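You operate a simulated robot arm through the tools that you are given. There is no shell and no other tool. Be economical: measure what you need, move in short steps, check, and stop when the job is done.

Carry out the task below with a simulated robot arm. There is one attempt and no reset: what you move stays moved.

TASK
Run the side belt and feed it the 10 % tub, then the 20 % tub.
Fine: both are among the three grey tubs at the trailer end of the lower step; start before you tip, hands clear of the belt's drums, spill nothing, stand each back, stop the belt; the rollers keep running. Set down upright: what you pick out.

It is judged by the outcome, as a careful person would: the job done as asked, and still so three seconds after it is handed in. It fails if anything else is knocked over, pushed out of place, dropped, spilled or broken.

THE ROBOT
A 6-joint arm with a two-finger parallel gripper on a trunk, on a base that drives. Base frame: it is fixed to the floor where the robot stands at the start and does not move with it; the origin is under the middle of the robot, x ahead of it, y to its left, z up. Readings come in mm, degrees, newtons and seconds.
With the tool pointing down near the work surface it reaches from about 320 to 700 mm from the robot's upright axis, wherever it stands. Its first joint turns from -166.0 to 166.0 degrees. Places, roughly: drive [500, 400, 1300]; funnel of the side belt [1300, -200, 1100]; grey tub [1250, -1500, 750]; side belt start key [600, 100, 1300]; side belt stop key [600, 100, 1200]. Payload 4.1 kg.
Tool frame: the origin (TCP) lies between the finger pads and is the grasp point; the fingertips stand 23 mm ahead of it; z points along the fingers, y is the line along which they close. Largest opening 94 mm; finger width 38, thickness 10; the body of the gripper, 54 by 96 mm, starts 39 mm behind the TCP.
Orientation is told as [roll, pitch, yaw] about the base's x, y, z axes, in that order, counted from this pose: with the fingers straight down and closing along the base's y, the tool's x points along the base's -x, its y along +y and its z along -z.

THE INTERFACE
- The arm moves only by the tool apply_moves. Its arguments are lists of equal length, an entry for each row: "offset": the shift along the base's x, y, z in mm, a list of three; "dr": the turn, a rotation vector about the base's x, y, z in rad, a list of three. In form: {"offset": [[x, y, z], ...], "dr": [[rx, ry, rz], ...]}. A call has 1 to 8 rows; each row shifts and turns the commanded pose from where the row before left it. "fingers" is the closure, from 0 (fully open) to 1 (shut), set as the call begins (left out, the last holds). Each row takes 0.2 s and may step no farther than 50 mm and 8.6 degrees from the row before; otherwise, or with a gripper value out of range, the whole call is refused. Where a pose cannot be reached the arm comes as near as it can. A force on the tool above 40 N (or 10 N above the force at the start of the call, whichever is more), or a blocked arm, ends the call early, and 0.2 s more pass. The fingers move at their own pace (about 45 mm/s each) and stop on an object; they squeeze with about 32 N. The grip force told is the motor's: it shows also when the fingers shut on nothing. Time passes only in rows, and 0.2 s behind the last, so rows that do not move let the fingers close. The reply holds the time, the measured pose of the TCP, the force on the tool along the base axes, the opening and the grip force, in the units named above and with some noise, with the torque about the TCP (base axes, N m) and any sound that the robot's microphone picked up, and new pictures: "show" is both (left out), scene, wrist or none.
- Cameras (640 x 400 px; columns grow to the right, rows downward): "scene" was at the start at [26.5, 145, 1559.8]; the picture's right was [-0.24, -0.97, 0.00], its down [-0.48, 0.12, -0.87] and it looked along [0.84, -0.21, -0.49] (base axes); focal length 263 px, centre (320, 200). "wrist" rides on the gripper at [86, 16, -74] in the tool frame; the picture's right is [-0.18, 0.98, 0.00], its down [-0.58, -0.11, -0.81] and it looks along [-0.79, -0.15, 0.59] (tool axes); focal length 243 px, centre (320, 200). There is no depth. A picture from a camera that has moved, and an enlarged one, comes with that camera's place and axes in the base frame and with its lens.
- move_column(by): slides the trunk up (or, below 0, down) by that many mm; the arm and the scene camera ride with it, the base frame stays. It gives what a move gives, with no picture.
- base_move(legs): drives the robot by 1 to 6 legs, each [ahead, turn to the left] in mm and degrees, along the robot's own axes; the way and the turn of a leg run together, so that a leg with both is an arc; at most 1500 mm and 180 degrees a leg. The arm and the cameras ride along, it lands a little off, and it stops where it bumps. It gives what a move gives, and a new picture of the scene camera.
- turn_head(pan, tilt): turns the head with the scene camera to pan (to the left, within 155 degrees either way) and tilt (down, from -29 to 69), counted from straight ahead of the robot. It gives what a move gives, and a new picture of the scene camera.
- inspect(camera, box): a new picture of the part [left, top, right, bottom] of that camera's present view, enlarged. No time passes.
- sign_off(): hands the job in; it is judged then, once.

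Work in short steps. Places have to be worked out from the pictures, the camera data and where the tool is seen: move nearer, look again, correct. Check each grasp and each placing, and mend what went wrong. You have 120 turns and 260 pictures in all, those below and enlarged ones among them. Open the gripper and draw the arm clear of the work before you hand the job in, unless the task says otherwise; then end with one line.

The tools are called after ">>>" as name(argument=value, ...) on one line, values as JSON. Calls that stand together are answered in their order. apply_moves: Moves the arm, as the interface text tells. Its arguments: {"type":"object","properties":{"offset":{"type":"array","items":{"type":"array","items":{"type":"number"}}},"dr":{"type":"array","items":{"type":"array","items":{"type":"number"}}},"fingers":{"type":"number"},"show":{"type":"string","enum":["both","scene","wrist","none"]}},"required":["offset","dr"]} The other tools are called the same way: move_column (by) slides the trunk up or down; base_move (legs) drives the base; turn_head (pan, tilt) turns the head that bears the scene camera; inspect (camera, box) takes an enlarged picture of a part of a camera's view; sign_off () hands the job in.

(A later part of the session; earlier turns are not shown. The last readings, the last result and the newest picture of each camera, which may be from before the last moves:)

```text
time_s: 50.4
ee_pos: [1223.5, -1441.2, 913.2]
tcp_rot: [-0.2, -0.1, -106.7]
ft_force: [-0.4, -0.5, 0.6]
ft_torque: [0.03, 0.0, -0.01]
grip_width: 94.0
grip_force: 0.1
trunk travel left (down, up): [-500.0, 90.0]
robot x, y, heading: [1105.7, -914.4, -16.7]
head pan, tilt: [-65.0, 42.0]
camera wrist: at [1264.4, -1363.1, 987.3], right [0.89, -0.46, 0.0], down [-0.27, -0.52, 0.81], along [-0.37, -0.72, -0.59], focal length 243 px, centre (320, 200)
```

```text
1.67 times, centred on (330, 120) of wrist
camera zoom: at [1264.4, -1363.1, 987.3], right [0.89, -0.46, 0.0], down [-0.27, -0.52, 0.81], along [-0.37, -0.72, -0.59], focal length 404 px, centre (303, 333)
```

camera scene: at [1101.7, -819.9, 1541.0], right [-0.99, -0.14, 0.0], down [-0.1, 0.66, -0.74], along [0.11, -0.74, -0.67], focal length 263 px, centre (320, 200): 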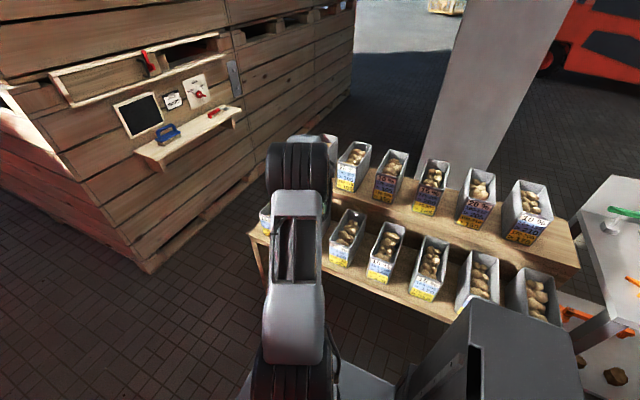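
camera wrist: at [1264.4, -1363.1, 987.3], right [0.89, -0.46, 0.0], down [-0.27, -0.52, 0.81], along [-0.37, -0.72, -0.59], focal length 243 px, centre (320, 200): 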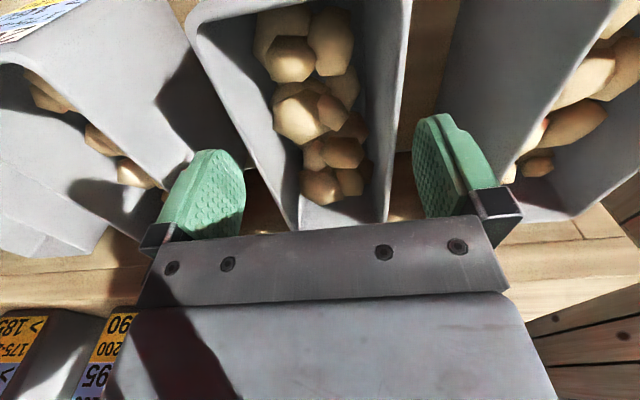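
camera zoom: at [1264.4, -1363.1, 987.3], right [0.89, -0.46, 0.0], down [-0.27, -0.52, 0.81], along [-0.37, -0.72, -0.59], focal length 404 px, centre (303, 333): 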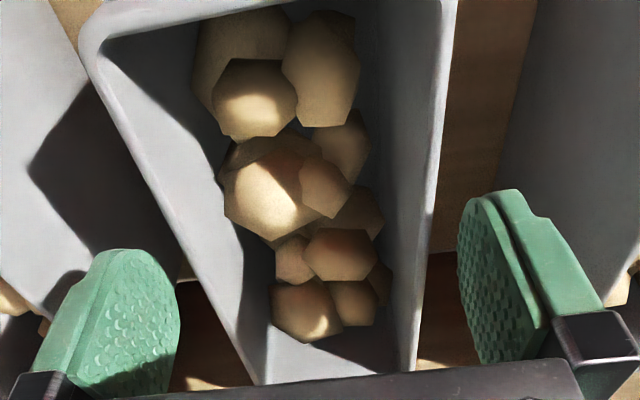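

Clearances are about 9 mm left and 7 mm right; good. I descend straight 55 mm and look.

>>> apply_moves(offset=[[1, 0, -20], [0, 0, -20], [0, 0, -14]], dr=[[0, 0, 0], [0, 0, 0], [0, 0, 0]], show="both")

```text
time_s: 51.2
ee_pos: [1224.4, -1440.5, 859.8]
tcp_rot: [-0.2, -0.3, -106.7]
ft_force: [-0.2, 0.4, -0.3]
ft_torque: [0.04, 0.01, 0.02]
grip_width: 93.9
grip_force: 0.1
trunk travel left (down, up): [-500.0, 90.0]
robot x, y, heading: [1098.2, -911.7, -16.7]
head pan, tilt: [-65.0, 42.0]
camera scene: at [1101.8, -819.9, 1541.0], right [-0.99, -0.14, 0.0], down [-0.1, 0.66, -0.74], along [0.11, -0.74, -0.67], focal length 263 px, centre (320, 200)
camera wrist: at [1265.7, -1362.6, 933.8], right [0.89, -0.46, 0.0], down [-0.27, -0.52, 0.81], along [-0.37, -0.72, -0.59], focal length 243 px, centre (320, 200)
```

scene: 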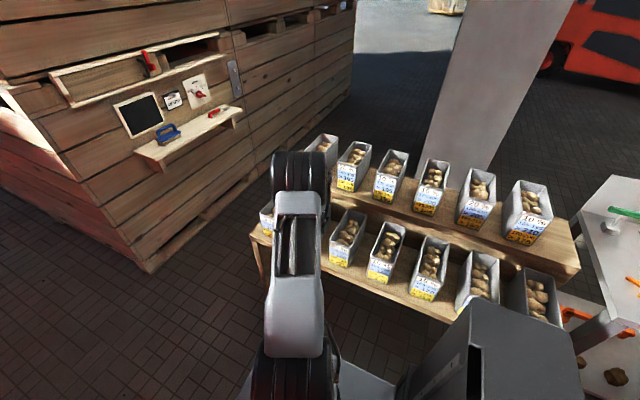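
wrist: 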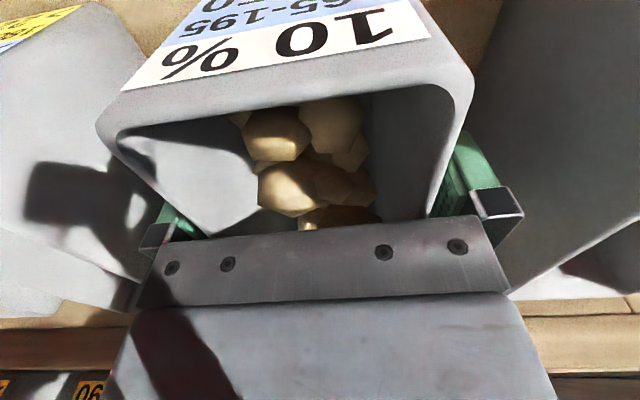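

The 10 % tub is between the fingers. I lower 5 mm more and close.

>>> apply_moves(offset=[[0, 0, -5]], dr=[[0, 0, 0]], show="none")

>>> apply_moves(offset=[[0, 0, 0], [0, 0, 0], [0, 0, 0], [0, 0, 0]], dr=[[0, 0, 0], [0, 0, 0], [0, 0, 0], [0, 0, 0]], fingers=1, show="wrist")

```text
time_s: 51.6
ee_pos: [1224.7, -1441.0, 856.5]
tcp_rot: [-0.2, -0.3, -106.7]
ft_force: [-0.2, 1.0, 4.1]
ft_torque: [0.0, -0.17, 0.04]
grip_width: 93.9
grip_force: 0.0
trunk travel left (down, up): [-500.0, 90.0]
robot x, y, heading: [1101.8, -912.7, -16.9]
head pan, tilt: [-65.0, 42.0]
```

```text
time_s: 52.6
ee_pos: [1224.0, -1440.2, 855.6]
tcp_rot: [-0.2, -0.3, -106.8]
ft_force: [2.8, -2.9, 8.5]
ft_torque: [0.14, -0.76, -0.37]
grip_width: 75.1
grip_force: 32.0
trunk travel left (down, up): [-500.0, 90.0]
robot x, y, heading: [1102.9, -912.1, -16.8]
head pan, tilt: [-65.0, 42.0]
camera wrist: at [1265.8, -1362.8, 929.8], right [0.89, -0.46, 0.0], down [-0.27, -0.52, 0.81], along [-0.37, -0.72, -0.59], focal length 243 px, centre (320, 200)
```

wrist: 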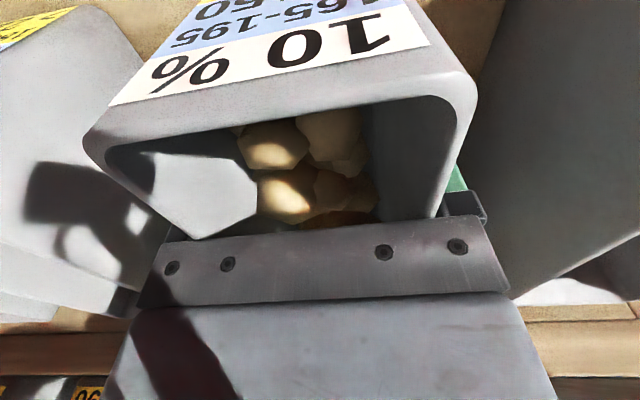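

Gripped at 75 mm width (palm lightly touching the rim). I lift 40 mm and check.

>>> apply_moves(offset=[[0, 0, 3], [0, 0, 17], [0, 0, 20]], dr=[[0, 0, 0], [0, 0, 0], [0, 0, 0]], show="both")

```text
time_s: 53.4
ee_pos: [1223.4, -1439.1, 894.5]
tcp_rot: [-0.3, -0.1, -106.7]
ft_force: [0.7, -0.2, -4.1]
ft_torque: [0.06, -0.02, 0.02]
grip_width: 75.0
grip_force: 32.1
trunk travel left (down, up): [-500.0, 90.0]
robot x, y, heading: [1100.0, -915.4, -17.1]
head pan, tilt: [-65.0, 42.0]
camera scene: at [1101.8, -820.0, 1540.9], right [-0.99, -0.14, 0.0], down [-0.1, 0.66, -0.74], along [0.11, -0.74, -0.67], focal length 263 px, centre (320, 200)
camera wrist: at [1264.3, -1362.0, 968.8], right [0.89, -0.46, -0.01], down [-0.27, -0.53, 0.81], along [-0.37, -0.72, -0.59], focal length 243 px, centre (320, 200)
```

scene: 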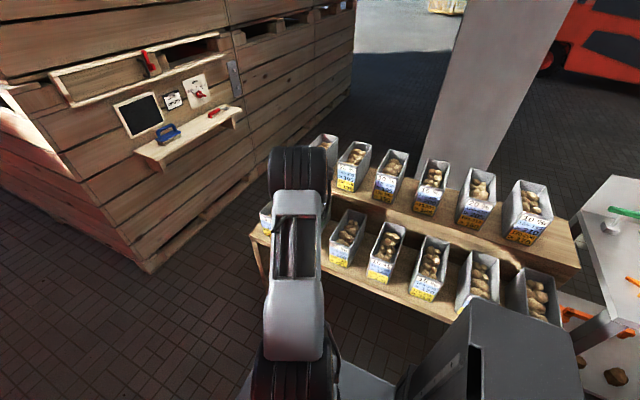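
wrist: 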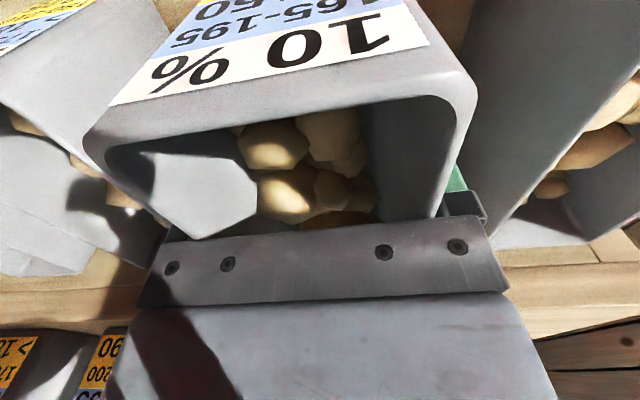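

It weighs only ~0.4 kg and hangs level. I lift it well above the tubs and swing the arm to straight ahead of the robot.

>>> apply_moves(offset=[[0, 0, 45], [0, 0, 45], [0, 0, 45], [0, 0, 45]], dr=[[0, 0, 0], [0, 0, 0], [0, 0, 0], [0, 0, 0]], show="wrist")

>>> apply_moves(offset=[[45.1, 12.7, 0], [43.9, 16.6, 0], [42.3, 20.4, 0], [40.4, 23.9, 0], [38.1, 27.4, 0], [35.6, 30.6, 0]], dr=[[0, 0, 0.0873], [0, 0, 0.0873], [0, 0, 0.0873], [0, 0, 0.0873], [0, 0, 0.0873], [0, 0, 0.0873]], show="none")

>>> apply_moves(offset=[[32.8, 33.6, 0], [29.7, 36.3, 0], [26.4, 38.8, 0], [23, 40.9, 0], [19.3, 42.8, 0], [15.5, 44.3, 0]], dr=[[0, 0, 0.0873], [0, 0, 0.0873], [0, 0, 0.0873], [0, 0, 0.0873], [0, 0, 0.0873], [0, 0, 0.0873]], show="both")

```text
time_s: 54.4
ee_pos: [1225.3, -1441.3, 1077.2]
tcp_rot: [-0.3, -0.2, -106.6]
ft_force: [0.4, 0.6, -3.4]
ft_torque: [0.04, -0.01, -0.01]
grip_width: 74.7
grip_force: 32.2
trunk travel left (down, up): [-500.0, 90.0]
robot x, y, heading: [1099.0, -912.9, -17.3]
head pan, tilt: [-65.0, 42.0]
camera wrist: at [1266.2, -1363.6, 1151.0], right [0.89, -0.46, 0.0], down [-0.27, -0.52, 0.81], along [-0.37, -0.72, -0.59], focal length 243 px, centre (320, 200)
```

wrist: 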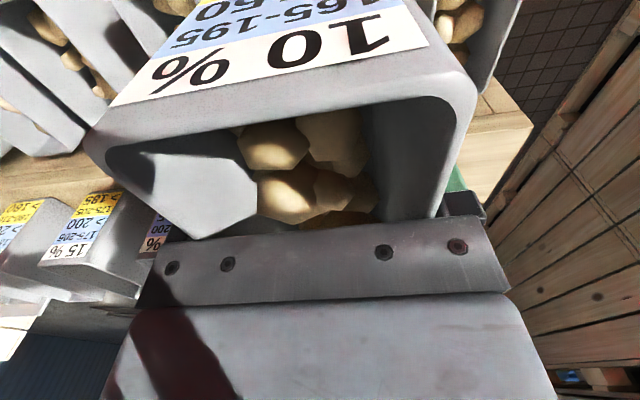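

```text
time_s: 55.8
ee_pos: [1472.6, -1308.2, 1076.1]
tcp_rot: [-0.3, -0.1, -76.7]
ft_force: [0.1, 0.0, -3.5]
ft_torque: [0.07, 0.0, -0.02]
grip_width: 74.9
grip_force: 31.9
trunk travel left (down, up): [-500.0, 90.0]
robot x, y, heading: [1101.2, -915.0, -16.7]
head pan, tilt: [-65.0, 42.0]
```

```text
time_s: 57.2
ee_pos: [1616.6, -1071.7, 1073.8]
tcp_rot: [-0.4, -0.2, -46.6]
ft_force: [0.2, 0.4, -4.3]
ft_torque: [0.04, 0.05, -0.01]
grip_width: 74.8
grip_force: 32.2
trunk travel left (down, up): [-500.0, 90.0]
robot x, y, heading: [1103.8, -912.8, -16.9]
head pan, tilt: [-65.0, 42.0]
camera scene: at [1102.3, -819.3, 1541.0], right [-0.99, -0.14, 0.0], down [-0.1, 0.66, -0.74], along [0.11, -0.74, -0.67], focal length 263 px, centre (320, 200)
camera wrist: at [1569.8, -998.3, 1146.9], right [0.84, 0.54, 0.0], down [0.32, -0.49, 0.81], along [0.44, -0.68, -0.59], focal length 243 px, centre (320, 200)
```

scene: 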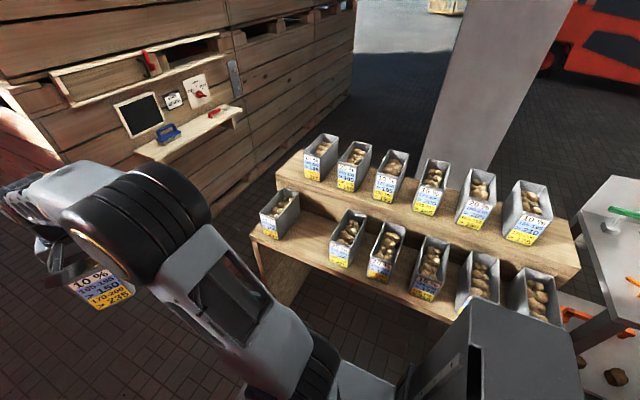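
wrist: 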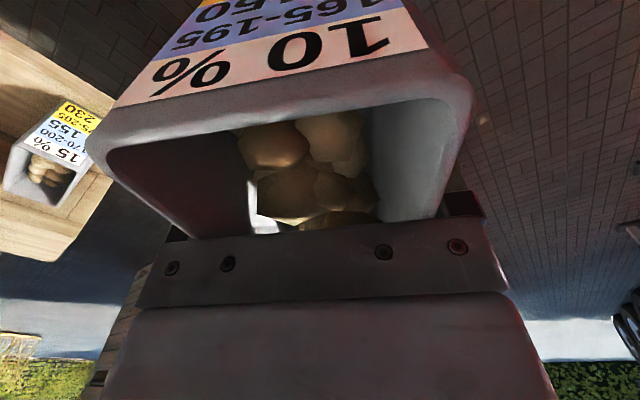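

The hidden first tub is 15 % – so the far three are 15/10/20, fitting. I look at the funnel before turning.

>>> turn_head(pan=85, tilt=30)

>>> inspect(camera="scene", box=[160, 80, 560, 330])

```text
time_s: 59.5
ee_pos: [1615.9, -1073.7, 1073.8]
tcp_rot: [-0.3, -0.2, -46.8]
ft_force: [0.0, -1.6, -3.4]
ft_torque: [0.07, 0.03, -0.03]
grip_width: 74.9
grip_force: 31.9
trunk travel left (down, up): [-500.0, 90.0]
robot x, y, heading: [1101.3, -915.5, -16.8]
head pan, tilt: [85.0, 30.0]
camera scene: at [1123.8, -653.0, 1559.3], right [0.93, -0.37, 0.0], down [-0.19, -0.46, -0.87], along [0.32, 0.8, -0.5], focal length 263 px, centre (320, 200)
```

scene: 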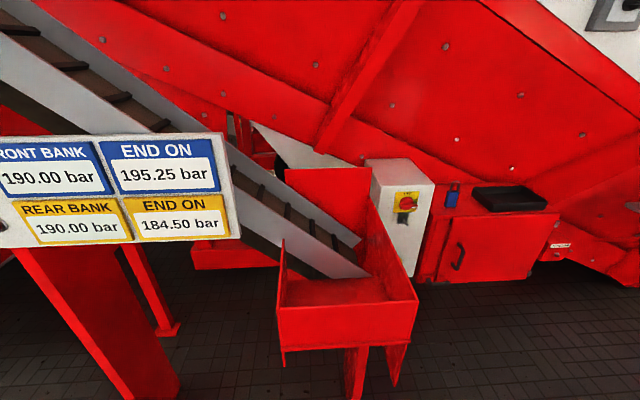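

```text
1.60 times, centred on (360, 205) of scene
camera zoom: at [1123.8, -653.0, 1559.3], right [0.93, -0.37, 0.0], down [-0.19, -0.46, -0.87], along [0.32, 0.8, -0.5], focal length 421 px, centre (256, 192)
```

zoom: 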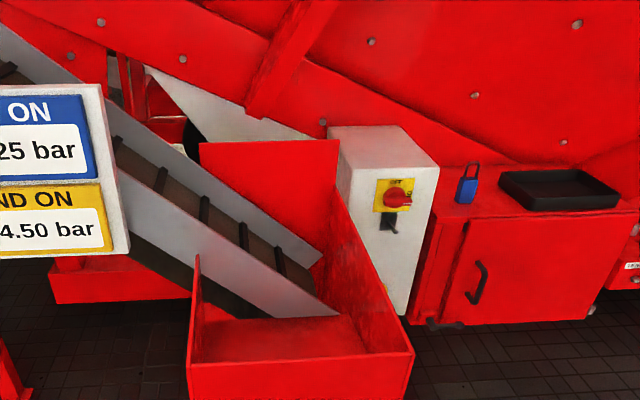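

Funnel corners triangulate to A≈(1171,−324,1135), B≈(1422,−408,1135); everything (machine and stand) is turned about −17°. The belt end lies inside the funnel, centre ≈ (1340,−210). I raise the tub first, then turn the hand half round (camera away from the pouring side).

>>> apply_moves(offset=[[0, 0, 45], [0, 0, 45], [0, 0, 45], [0, 0, 45], [0, 0, 45], [0, 0, 40]], dr=[[0, 0, 0], [0, 0, 0], [0, 0, 0], [0, 0, 0], [0, 0, 0], [0, 0, 0]], show="none")

>>> apply_moves(offset=[[0, 0, 0], [0, 0, 0], [0, 0, 0], [0, 0, 0], [0, 0, 0], [0, 0, 0], [0, 0, 0], [0, 0, 0]], dr=[[0, 0, -0.1378], [0, 0, -0.1378], [0, 0, -0.1378], [0, 0, -0.1378], [0, 0, -0.1378], [0, 0, -0.1378], [0, 0, -0.1378], [0, 0, -0.1378]], show="none")

>>> apply_moves(offset=[[0, 0, 0], [0, 0, 0], [0, 0, 0], [0, 0, 0], [0, 0, 0], [0, 0, 0], [0, 0, 0], [0, 0, 0]], dr=[[0, 0, -0.1378], [0, 0, -0.1378], [0, 0, -0.1378], [0, 0, -0.1378], [0, 0, -0.1378], [0, 0, -0.1378], [0, 0, -0.1378], [0, 0, -0.1378]], show="wrist")

```text
time_s: 60.9
ee_pos: [1605.3, -1069.2, 1329.1]
tcp_rot: [-0.2, -0.4, -46.8]
ft_force: [-2.1, -0.2, -3.2]
ft_torque: [0.01, 0.02, -0.03]
grip_width: 74.9
grip_force: 32.4
out of reach, approached as far as the arm can: row 6
trunk travel left (down, up): [-500.0, 90.0]
robot x, y, heading: [1098.1, -911.9, -17.0]
head pan, tilt: [85.0, 30.0]
```

```text
time_s: 62.7
ee_pos: [1607.5, -1069.2, 1325.5]
tcp_rot: [0.0, -0.2, -110.1]
ft_force: [1.0, 0.9, -4.2]
ft_torque: [0.06, -0.02, -0.01]
grip_width: 75.1
grip_force: 31.9
out of reach, approached as far as the arm can: row 5
trunk travel left (down, up): [-500.0, 90.0]
robot x, y, heading: [1100.6, -915.2, -16.9]
head pan, tilt: [85.0, 30.0]
```

```text
time_s: 64.5
ee_pos: [1607.4, -1068.4, 1326.2]
tcp_rot: [-0.2, 0.1, -173.3]
ft_force: [-0.3, 0.1, -3.8]
ft_torque: [0.02, -0.04, 0.0]
grip_width: 74.9
grip_force: 32.0
trunk travel left (down, up): [-500.0, 90.0]
robot x, y, heading: [1103.2, -914.7, -16.9]
head pan, tilt: [85.0, 30.0]
camera wrist: at [1695.3, -1075.6, 1399.8], right [-0.07, -1.0, 0.0], down [-0.59, 0.04, 0.81], along [-0.81, 0.06, -0.59], focal length 243 px, centre (320, 200)
```

wrist: 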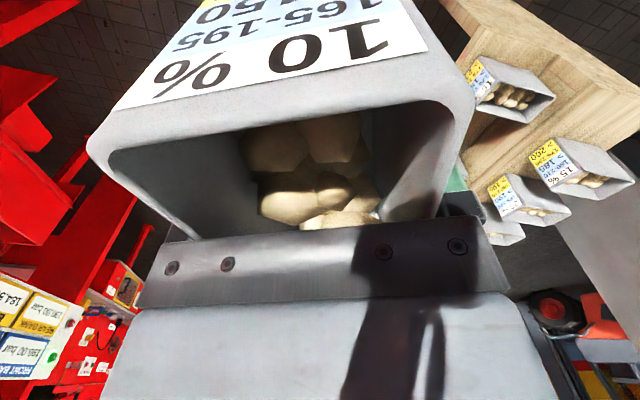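

The flip works. I finish it, then turn the base 90° left to face the funnel; the tub bottom (~1220) passes above the funnel rim (1135).

>>> apply_moves(offset=[[0, 0, 0], [0, 0, 0], [0, 0, 0]], dr=[[0, 0, -0.138], [0, 0, -0.138], [0, 0, -0.138]], show="none")

>>> turn_head(pan=0, tilt=25)

>>> base_move(legs=[[0, 90]])

```text
time_s: 65.3
ee_pos: [1589.2, -1116.5, 1326.1]
tcp_rot: [-0.2, -0.2, 164.4]
ft_force: [-0.6, -0.9, -3.3]
ft_torque: [-0.01, -0.03, 0.02]
grip_width: 74.9
grip_force: 32.3
out of reach, approached as far as the arm can: row 3
trunk travel left (down, up): [-500.0, 90.0]
robot x, y, heading: [1102.3, -911.4, -16.7]
head pan, tilt: [85.0, 30.0]
```

```text
time_s: 66.9
ee_pos: [1590.7, -1115.1, 1325.7]
tcp_rot: [0.0, -0.2, 164.5]
ft_force: [-0.5, 0.0, -4.5]
ft_torque: [0.02, -0.03, 0.01]
grip_width: 74.9
grip_force: 31.7
trunk travel left (down, up): [-500.0, 90.0]
robot x, y, heading: [1101.8, -916.7, -16.8]
head pan, tilt: [0.0, 25.0]
camera scene: at [1178.5, -763.6, 1567.2], right [-0.29, -0.96, 0.0], down [-0.4, 0.12, -0.91], along [0.87, -0.26, -0.42], focal length 263 px, centre (320, 200)
```

scene: 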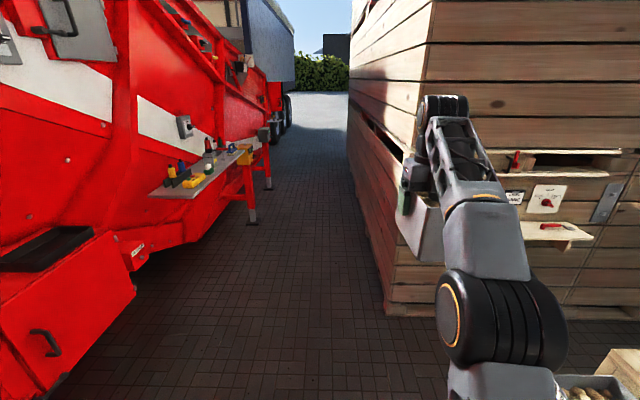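

```text
time_s: 71.1
ee_pos: [1307.2, -427.5, 1326.5]
tcp_rot: [0.0, -0.2, -106.3]
ft_force: [-0.3, 0.2, -4.9]
ft_torque: [0.07, -0.03, 0.01]
grip_width: 75.0
grip_force: 31.7
trunk travel left (down, up): [-500.0, 90.0]
robot x, y, heading: [1099.1, -916.6, 72.4]
head pan, tilt: [0.0, 25.0]
camera scene: at [950.2, -832.5, 1567.2], right [0.95, -0.3, 0.0], down [-0.13, -0.4, -0.91], along [0.27, 0.86, -0.42], focal length 263 px, centre (320, 200)
```

scene: 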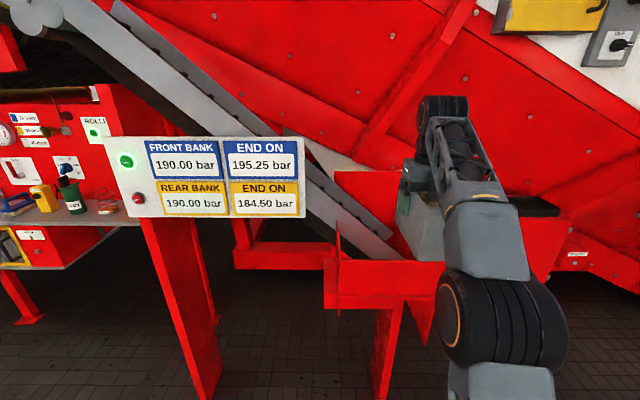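

All clear: machine hull is ~500 mm behind the funnel front, the dark trailer is docked at +x. I raise the trunk 90 mm for reach and drive 180 mm closer.

>>> move_column(by=88)

>>> base_move(legs=[[180, 0]])

>>> turn_head(pan=-10, tilt=38)

```text
time_s: 72.3
ee_pos: [1306.4, -427.7, 1414.7]
tcp_rot: [-0.1, -0.2, -106.3]
ft_force: [0.1, -1.1, -4.5]
ft_torque: [0.04, 0.01, -0.02]
grip_width: 74.9
grip_force: 31.7
trunk travel left (down, up): [-588.0, 2.0]
robot x, y, heading: [1104.5, -912.3, 72.6]
head pan, tilt: [0.0, 25.0]
```

```text
time_s: 73.8
ee_pos: [1362.6, -255.0, 1413.8]
tcp_rot: [-0.2, -0.3, -106.3]
ft_force: [-0.6, 0.8, -4.3]
ft_torque: [0.05, -0.01, 0.02]
grip_width: 74.9
grip_force: 31.7
trunk travel left (down, up): [-588.0, 2.0]
robot x, y, heading: [1155.8, -743.6, 72.6]
head pan, tilt: [0.0, 25.0]
camera scene: at [1004.8, -660.3, 1655.2], right [0.95, -0.3, 0.0], down [-0.13, -0.4, -0.91], along [0.27, 0.86, -0.42], focal length 263 px, centre (320, 200)
```

scene: 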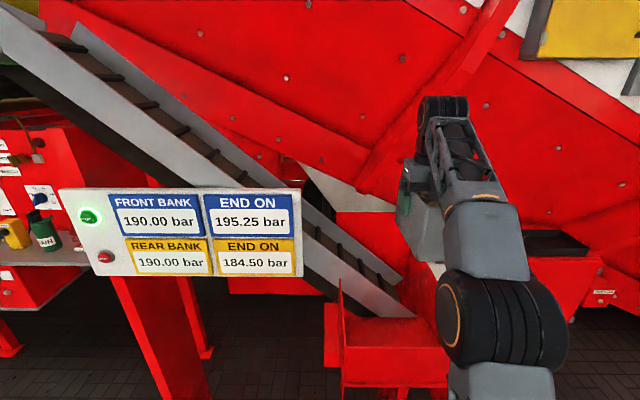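

```text
time_s: 74.6
ee_pos: [1361.1, -255.2, 1413.1]
tcp_rot: [-0.1, -0.2, -106.3]
ft_force: [-1.1, -0.4, -2.9]
ft_torque: [0.06, -0.04, -0.01]
grip_width: 74.9
grip_force: 31.4
trunk travel left (down, up): [-588.0, 2.0]
robot x, y, heading: [1154.8, -742.5, 72.5]
head pan, tilt: [-10.0, 38.0]
camera scene: at [1016.5, -672.7, 1635.0], right [0.89, -0.46, 0.0], down [-0.28, -0.55, -0.79], along [0.36, 0.7, -0.62], focal length 263 px, centre (320, 200)
```

scene: 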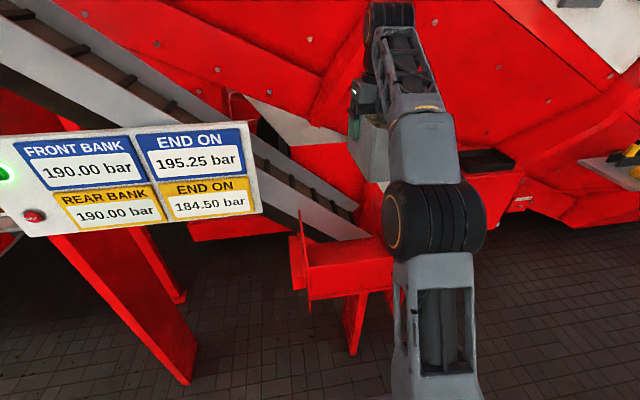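

TCP is at funnel coords (161,121). I move it inward over the belt end while starting a gentle 30° tilt.

>>> apply_moves(offset=[[-1, 22.5, -18], [-1, 22.5, -18], [-1, 22.5, -18], [-1, 22.5, -18]], dr=[[0.1248, -0.0365, 0], [0.1248, -0.0365, 0], [0.1248, -0.0365, 0], [0.1248, -0.0365, 0]])

```text
time_s: 75.6
ee_pos: [1373.3, -172.1, 1338.7]
tcp_rot: [-0.1, 29.7, -105.9]
ft_force: [0.7, -0.8, -3.6]
ft_torque: [0.0, -0.01, 0.02]
grip_width: 75.0
grip_force: 31.9
out of reach, approached as far as the arm can: row 1, 2, 3
trunk travel left (down, up): [-588.0, 2.0]
robot x, y, heading: [1151.1, -743.3, 72.6]
head pan, tilt: [-10.0, 38.0]
camera scene: at [1016.4, -672.5, 1634.9], right [0.89, -0.46, 0.0], down [-0.28, -0.55, -0.79], along [0.36, 0.7, -0.62], focal length 263 px, centre (320, 200)
camera wrist: at [1399.8, -141.0, 1445.9], right [0.9, -0.42, -0.09], down [-0.35, -0.84, 0.41], along [-0.25, -0.34, -0.91], focal length 243 px, centre (320, 200)
```

scene: 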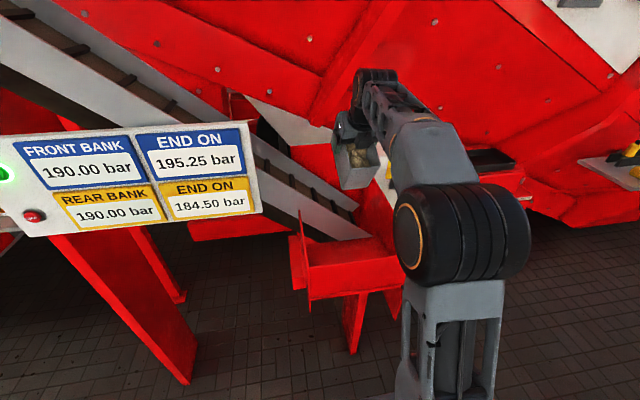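
wrist: 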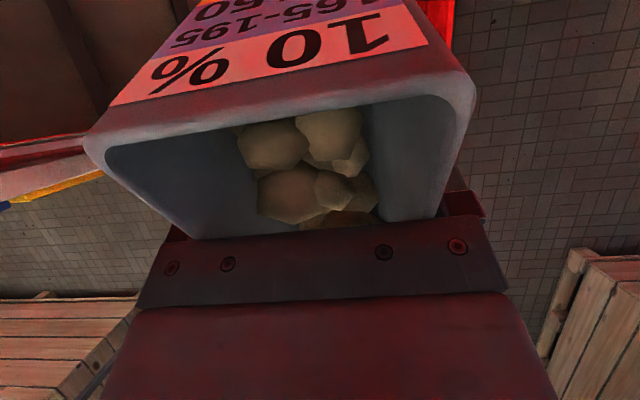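

The tub is tilted 30° with its lip over the funnel; the potatoes haven't shifted. I shift a little to −e1 and tilt on to ~60°.

>>> apply_moves(offset=[[-5, 0.5, -6], [-5, 0.5, -6], [-5, 0.5, -6], [-5, 0.5, -6], [-5, 0.5, -6]], dr=[[0.101, -0.0288, 0], [0.101, -0.0288, 0], [0.101, -0.0288, 0], [0.101, -0.0288, 0], [0.101, -0.0288, 0]])

>>> inspect(camera="scene", box=[260, 60, 500, 310])

```text
time_s: 76.8
ee_pos: [1346.4, -169.1, 1312.2]
tcp_rot: [-0.4, 59.7, -106.5]
ft_force: [0.3, 0.5, -4.3]
ft_torque: [-0.06, 0.0, -0.02]
grip_width: 74.6
grip_force: 31.8
trunk travel left (down, up): [-588.0, 2.0]
robot x, y, heading: [1154.0, -741.0, 72.6]
head pan, tilt: [-10.0, 38.0]
camera scene: at [1016.4, -672.9, 1634.9], right [0.89, -0.46, 0.0], down [-0.28, -0.55, -0.79], along [0.36, 0.7, -0.62], focal length 263 px, centre (320, 200)
camera wrist: at [1357.0, -195.1, 1423.0], right [0.92, -0.36, -0.16], down [-0.38, -0.92, -0.1], along [-0.12, 0.15, -0.98], focal length 243 px, centre (320, 200)
```

scene: 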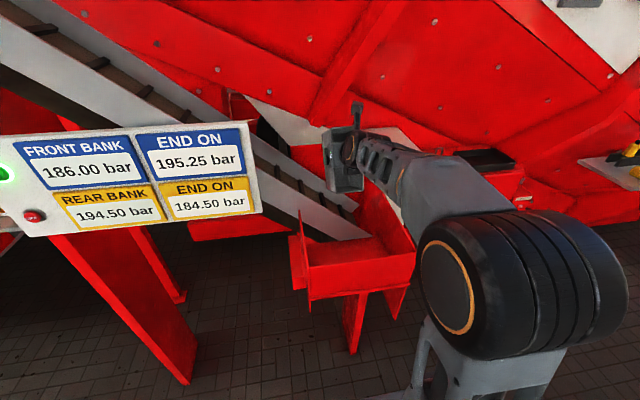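
wrist: 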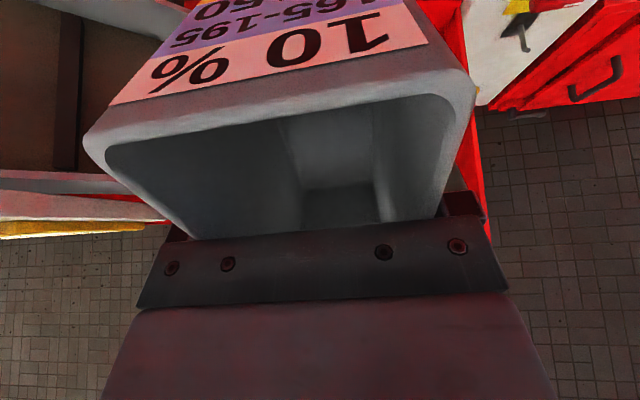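

```text
1.60 times, centred on (380, 185) of scene
camera zoom: at [1016.4, -672.9, 1634.9], right [0.89, -0.46, 0.0], down [-0.28, -0.55, -0.79], along [0.36, 0.7, -0.62], focal length 421 px, centre (224, 224)
```

zoom: 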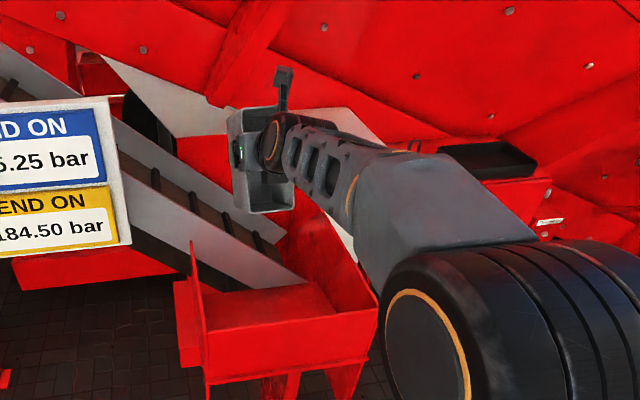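

The tilt is 60°, potatoes gathered at the lip end, nothing out yet. Continue to 90°.

>>> apply_moves(offset=[[-1, -4, -3], [-1, -4, -3], [-1, -4, -3], [-1, -4, -3], [-1, -4, -3]], dr=[[0.101, -0.0288, 0], [0.101, -0.0288, 0], [0.101, -0.0288, 0], [0.101, -0.0288, 0], [0.101, -0.0288, 0]], show="scene")

>>> inspect(camera="scene", box=[260, 60, 500, 310])

```text
time_s: 78.0
ee_pos: [1331.5, -179.5, 1298.8]
tcp_rot: [-5.6, 76.6, -107.4]
ft_force: [-0.2, 0.6, -4.0]
ft_torque: [-0.11, 0.01, 0.01]
grip_width: 74.9
grip_force: 32.3
out of reach, approached as far as the arm can: row 2, 3, 4
trunk travel left (down, up): [-588.0, 2.0]
robot x, y, heading: [1153.8, -742.5, 72.5]
head pan, tilt: [-10.0, 38.0]
camera scene: at [1016.6, -672.8, 1634.9], right [0.89, -0.46, 0.0], down [-0.28, -0.55, -0.79], along [0.36, 0.7, -0.62], focal length 263 px, centre (320, 200)
```

scene: 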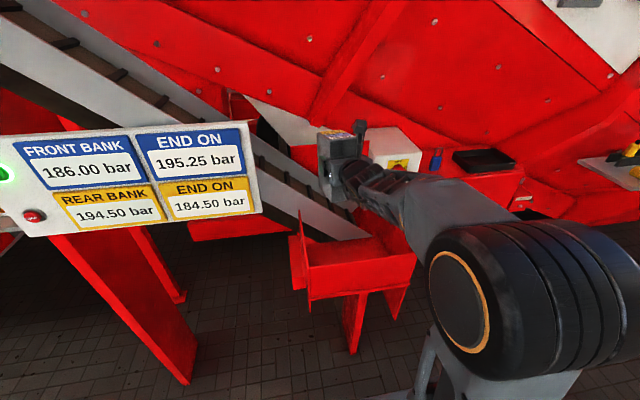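

```text
1.60 times, centred on (380, 185) of scene
camera zoom: at [1016.6, -672.8, 1634.9], right [0.89, -0.46, 0.0], down [-0.28, -0.55, -0.79], along [0.36, 0.7, -0.62], focal length 421 px, centre (224, 224)
```

zoom: 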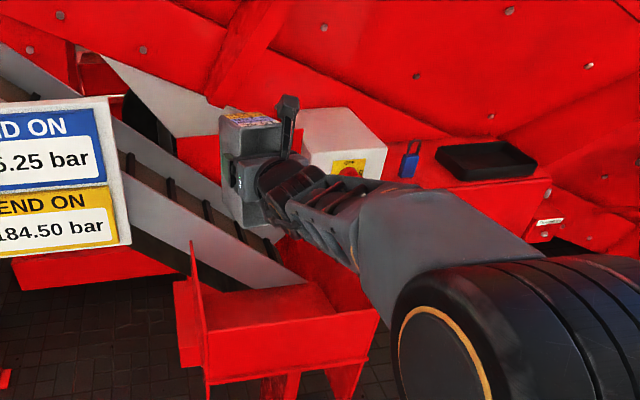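

The last tilt only reached ~77°; the forearm slopes down too steeply with the trunk raised. I raise the arm, to later lower the trunk, so the wrist can pitch further.

>>> apply_moves(offset=[[0, 0, 25], [0, 0, 25], [0, 0, 25], [0, 0, 25]], dr=[[0, 0, 0], [0, 0, 0], [0, 0, 0], [0, 0, 0]], show="scene")

```text
time_s: 79.0
ee_pos: [1328.9, -179.7, 1398.5]
tcp_rot: [-5.5, 76.8, -107.2]
ft_force: [0.2, 0.0, -3.6]
ft_torque: [-0.1, 0.01, 0.04]
grip_width: 74.7
grip_force: 32.0
trunk travel left (down, up): [-588.0, 2.0]
robot x, y, heading: [1154.6, -744.1, 72.7]
head pan, tilt: [-10.0, 38.0]
camera scene: at [1016.4, -673.2, 1634.9], right [0.89, -0.46, 0.0], down [-0.28, -0.55, -0.79], along [0.36, 0.7, -0.62], focal length 263 px, centre (320, 200)
```

scene: 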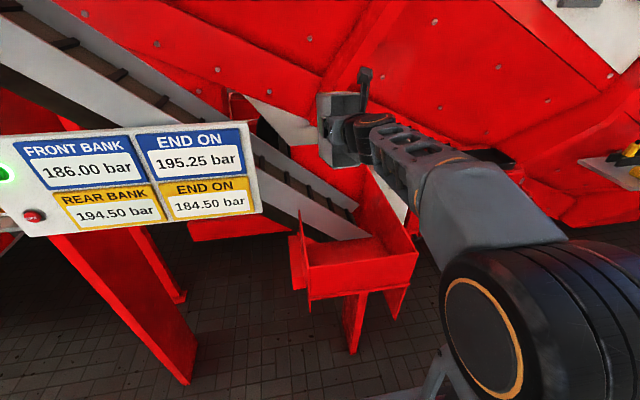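

Orientation kept. Now lower the trunk 100 mm to bring the lip back near the funnel.

>>> move_column(by=-95)

>>> apply_moves(offset=[[0, 0, 0], [0, 0, 0]], dr=[[0.101, -0.0288, 0], [0.101, -0.0288, 0]], show="both")

```text
time_s: 80.3
ee_pos: [1330.0, -179.6, 1303.7]
tcp_rot: [-5.6, 76.6, -107.2]
ft_force: [-0.5, -0.5, -4.6]
ft_torque: [-0.13, 0.0, -0.01]
grip_width: 74.8
grip_force: 32.3
trunk travel left (down, up): [-493.0, 97.0]
robot x, y, heading: [1155.2, -739.8, 72.5]
head pan, tilt: [-10.0, 38.0]
```

```text
time_s: 80.9
ee_pos: [1329.0, -179.5, 1303.4]
tcp_rot: [-9.0, 85.7, -109.7]
ft_force: [0.4, 0.0, -3.5]
ft_torque: [-0.12, 0.01, 0.01]
grip_width: 74.8
grip_force: 32.1
out of reach, approached as far as the arm can: row 1
trunk travel left (down, up): [-493.0, 97.0]
robot x, y, heading: [1156.1, -744.7, 72.5]
head pan, tilt: [-10.0, 38.0]
camera scene: at [1016.5, -672.8, 1539.9], right [0.89, -0.46, 0.0], down [-0.28, -0.55, -0.79], along [0.36, 0.7, -0.62], focal length 263 px, centre (320, 200)
camera wrist: at [1334.1, -249.6, 1394.9], right [0.96, -0.2, -0.2], down [-0.27, -0.81, -0.52], along [-0.06, 0.55, -0.83], focal length 243 px, centre (320, 200)
```

scene: 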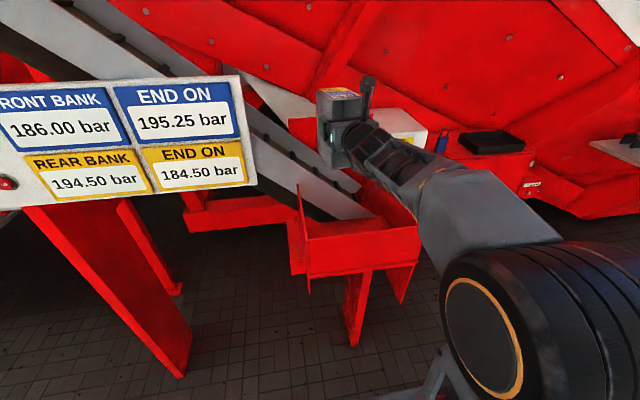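
wrist: 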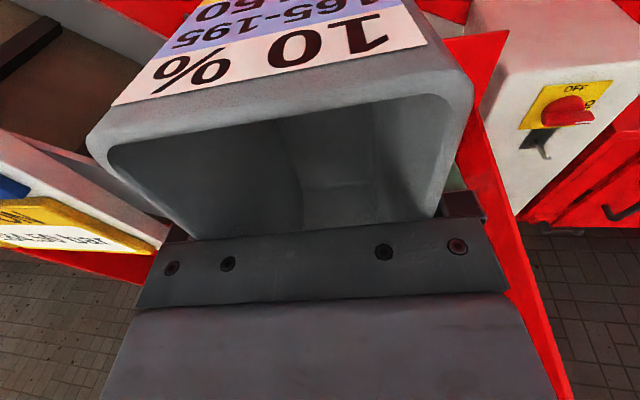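

The tilt now proceeds (≈86°); the arm is passing near straight wrist. I continue in small steps.

>>> apply_moves(offset=[[-1, -3, 0], [-1, -3, 0], [-1, -3, 0]], dr=[[0.101, -0.0288, 0], [0.101, -0.0288, 0], [0.101, -0.0288, 0]], show="scene")

>>> inspect(camera="scene", box=[260, 50, 460, 250])

```text
time_s: 81.7
ee_pos: [1329.8, -188.2, 1304.6]
tcp_rot: [175.8, 76.4, 75.2]
ft_force: [0.7, -0.6, -4.1]
ft_torque: [-0.13, 0.01, 0.02]
grip_width: 74.7
grip_force: 32.6
trunk travel left (down, up): [-493.0, 97.0]
robot x, y, heading: [1155.4, -743.8, 72.5]
head pan, tilt: [-10.0, 38.0]
camera scene: at [1016.7, -672.9, 1539.9], right [0.89, -0.46, 0.0], down [-0.28, -0.55, -0.79], along [0.36, 0.7, -0.62], focal length 263 px, centre (320, 200)
```

scene: 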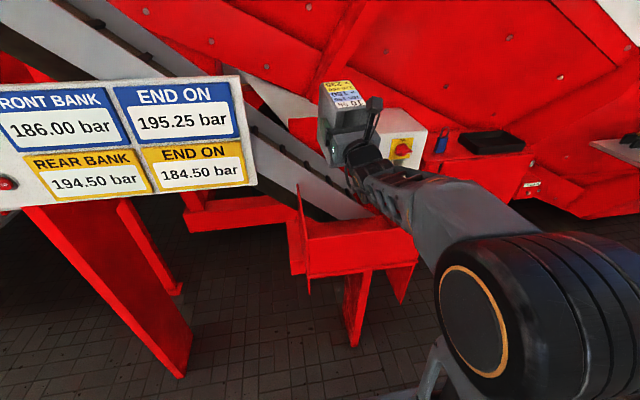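

```text
2.00 times, centred on (360, 150) of scene
camera zoom: at [1016.7, -672.9, 1539.9], right [0.89, -0.46, 0.0], down [-0.28, -0.55, -0.79], along [0.36, 0.7, -0.62], focal length 526 px, centre (240, 300)
```

zoom: 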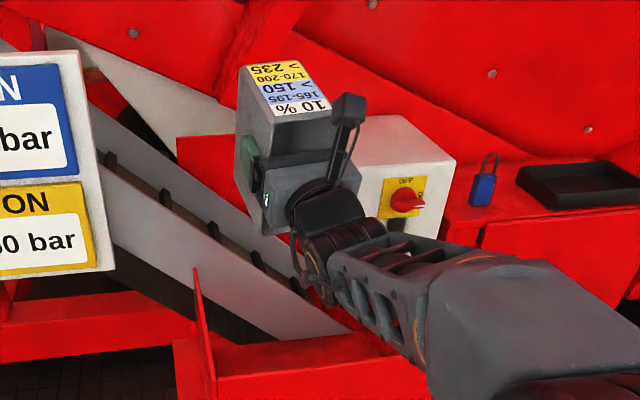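

Tilt ≈103°, weight unchanged, lip at funnel coords e2≈170. Continue, backing slightly so the lip stays centred.

>>> apply_moves(offset=[[-2, -8, 5], [-2, -8, 5], [-2, -8, 5]], dr=[[0.101, -0.0288, 0], [0.101, -0.0288, 0], [0.101, -0.0288, 0]], show="scene")

>>> inspect(camera="scene", box=[260, 50, 460, 250])

```text
time_s: 82.5
ee_pos: [1353.0, -226.6, 1325.3]
tcp_rot: [175.0, 58.3, 74.6]
ft_force: [-1.0, -0.5, -3.9]
ft_torque: [-0.18, 0.0, 0.02]
grip_width: 74.9
grip_force: 33.0
out of reach, approached as far as the arm can: row 1, 2, 3
trunk travel left (down, up): [-493.0, 97.0]
robot x, y, heading: [1155.4, -742.5, 72.4]
head pan, tilt: [-10.0, 38.0]
camera scene: at [1016.6, -672.9, 1539.9], right [0.89, -0.46, 0.0], down [-0.28, -0.55, -0.79], along [0.36, 0.7, -0.62], focal length 263 px, centre (320, 200)
```

scene: 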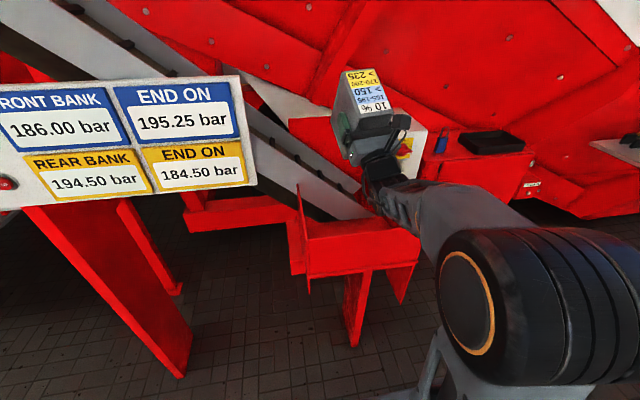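

```text
2.00 times, centred on (360, 150) of scene
camera zoom: at [1016.6, -672.9, 1539.9], right [0.89, -0.46, 0.0], down [-0.28, -0.55, -0.79], along [0.36, 0.7, -0.62], focal length 526 px, centre (240, 300)
```

zoom: 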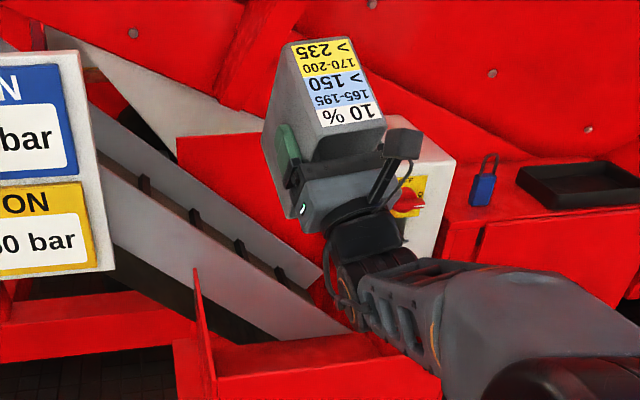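

Tilt ≈122°, weight still ~4 N: potatoes not sliding yet. I look with the wrist camera and tilt further.

>>> apply_moves(offset=[[0, -4, 6], [0, -4, 6]], dr=[[0.101, -0.0288, 0], [0.101, -0.0288, 0]], show="both")

```text
time_s: 83.1
ee_pos: [1373.2, -243.1, 1338.9]
tcp_rot: [174.7, 46.3, 74.6]
ft_force: [0.1, 0.0, -3.9]
ft_torque: [-0.13, 0.03, -0.01]
grip_width: 75.0
grip_force: 32.4
out of reach, approached as far as the arm can: row 1, 2
trunk travel left (down, up): [-493.0, 97.0]
robot x, y, heading: [1155.3, -746.9, 72.4]
head pan, tilt: [-10.0, 38.0]
camera scene: at [1016.8, -672.8, 1539.9], right [0.89, -0.46, 0.0], down [-0.28, -0.55, -0.79], along [0.36, 0.7, -0.62], focal length 263 px, centre (320, 200)
camera wrist: at [1365.8, -358.3, 1350.9], right [0.99, -0.07, -0.07], down [-0.08, -0.17, -0.98], along [0.06, 0.98, -0.18], focal length 243 px, centre (320, 200)
```

scene: 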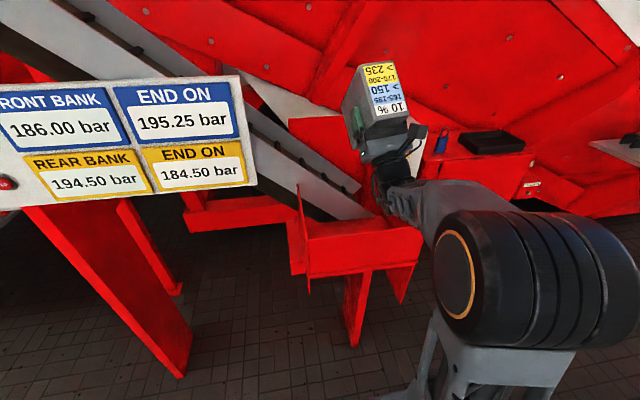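
wrist: 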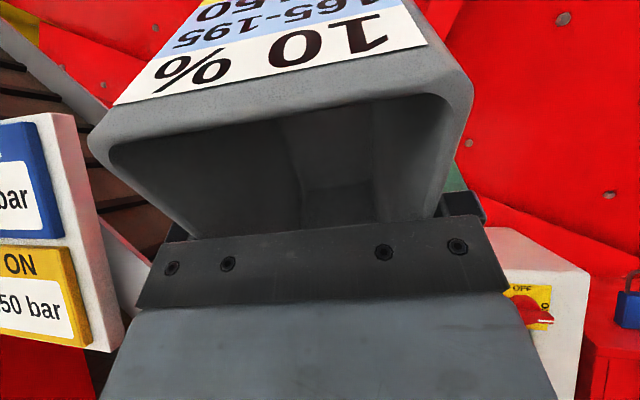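

The tub interior seen by the wrist camera may be already empty (the display also changed at 60°). I check the funnel and floor in the zoomed view.

>>> inspect(camera="scene", box=[220, 130, 460, 290])

>>> inspect(camera="wrist", box=[90, 80, 490, 260])

```text
2.50 times, centred on (340, 210) of scene
camera zoom: at [1016.8, -672.8, 1539.9], right [0.89, -0.46, 0.0], down [-0.28, -0.55, -0.79], along [0.36, 0.7, -0.62], focal length 657 px, centre (270, 175)
```

zoom: 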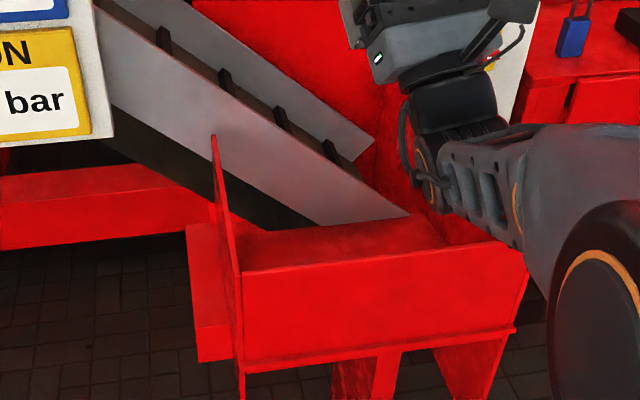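

```text
1.60 times, centred on (290, 170) of wrist
camera zoom: at [1365.8, -358.3, 1350.9], right [0.99, -0.07, -0.07], down [-0.08, -0.17, -0.98], along [0.06, 0.98, -0.18], focal length 388 px, centre (368, 248)
```

zoom: 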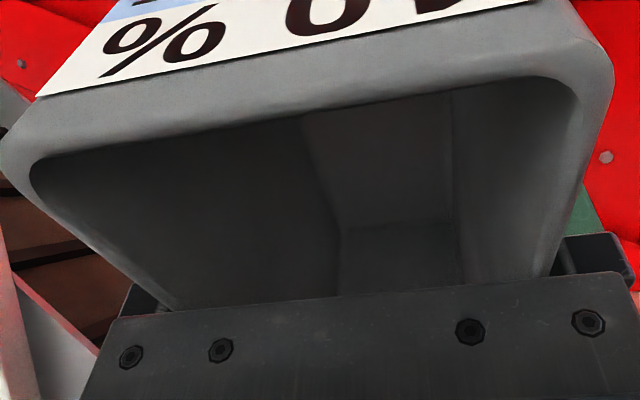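

No potatoes on floor, funnel rim or in the visible tub; it seems emptied into the belt. I tilt the tub back upward by the same way.

>>> apply_moves(offset=[[-6, 9, 0], [-6, 9, 0], [-6, 9, 0], [-5, 9, 0], [-5, 9, 0], [-5, 9, 0]], dr=[[-0.125, 0.036, 0], [-0.125, 0.036, 0], [-0.125, 0.036, 0], [-0.125, 0.036, 0], [-0.125, 0.036, 0], [-0.125, 0.036, 0]], show="none")

>>> apply_moves(offset=[[0, 0, 0], [0, 0, 0], [0, 0, 0], [0, 0, 0], [0, 0, 0], [0, 0, 0]], dr=[[-0.125, 0.036, 0], [-0.125, 0.036, 0], [-0.125, 0.036, 0], [-0.125, 0.036, 0], [-0.125, 0.036, 0], [-0.125, 0.036, 0]], show="both")

```text
time_s: 84.5
ee_pos: [1339.7, -189.6, 1339.0]
tcp_rot: [-25.1, 88.9, -126.1]
ft_force: [-0.2, -0.4, -4.1]
ft_torque: [-0.11, 0.06, -0.01]
grip_width: 75.3
grip_force: 32.0
trunk travel left (down, up): [-493.0, 97.0]
robot x, y, heading: [1161.8, -743.6, 72.8]
head pan, tilt: [-10.0, 38.0]
```

```text
time_s: 85.9
ee_pos: [1335.5, -188.6, 1340.4]
tcp_rot: [-7.2, 49.0, -106.7]
ft_force: [-0.3, -0.8, -4.4]
ft_torque: [-0.05, -0.03, 0.01]
grip_width: 74.9
grip_force: 32.4
out of reach, approached as far as the arm can: row 2
trunk travel left (down, up): [-493.0, 97.0]
robot x, y, heading: [1151.7, -743.3, 72.6]
head pan, tilt: [-10.0, 38.0]
camera scene: at [1016.6, -672.6, 1539.9], right [0.89, -0.46, 0.0], down [-0.28, -0.55, -0.79], along [0.36, 0.7, -0.62], focal length 263 px, centre (320, 200)
camera wrist: at [1359.8, -193.5, 1452.0], right [0.93, -0.31, -0.22], down [-0.29, -0.95, 0.09], along [-0.24, -0.02, -0.97], focal length 243 px, centre (320, 200)
```

scene: 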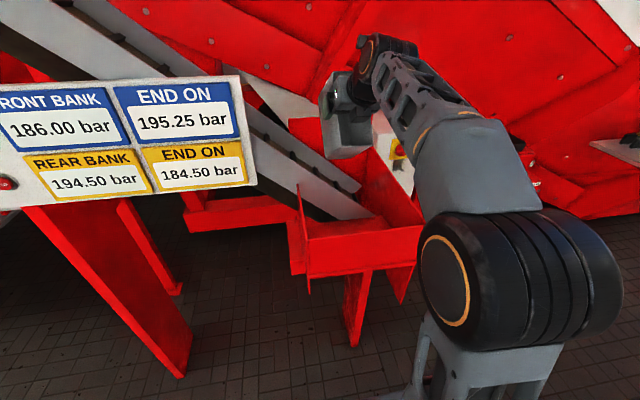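
wrist: 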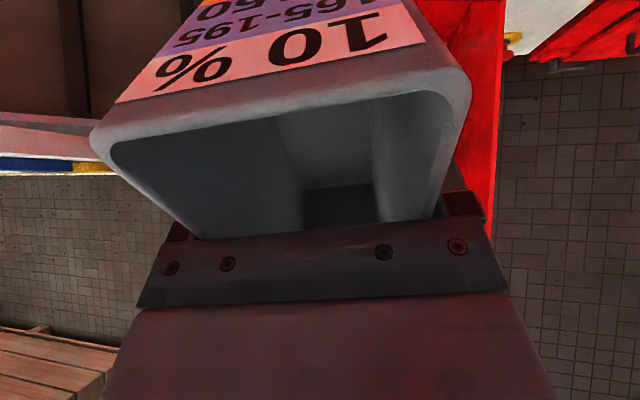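

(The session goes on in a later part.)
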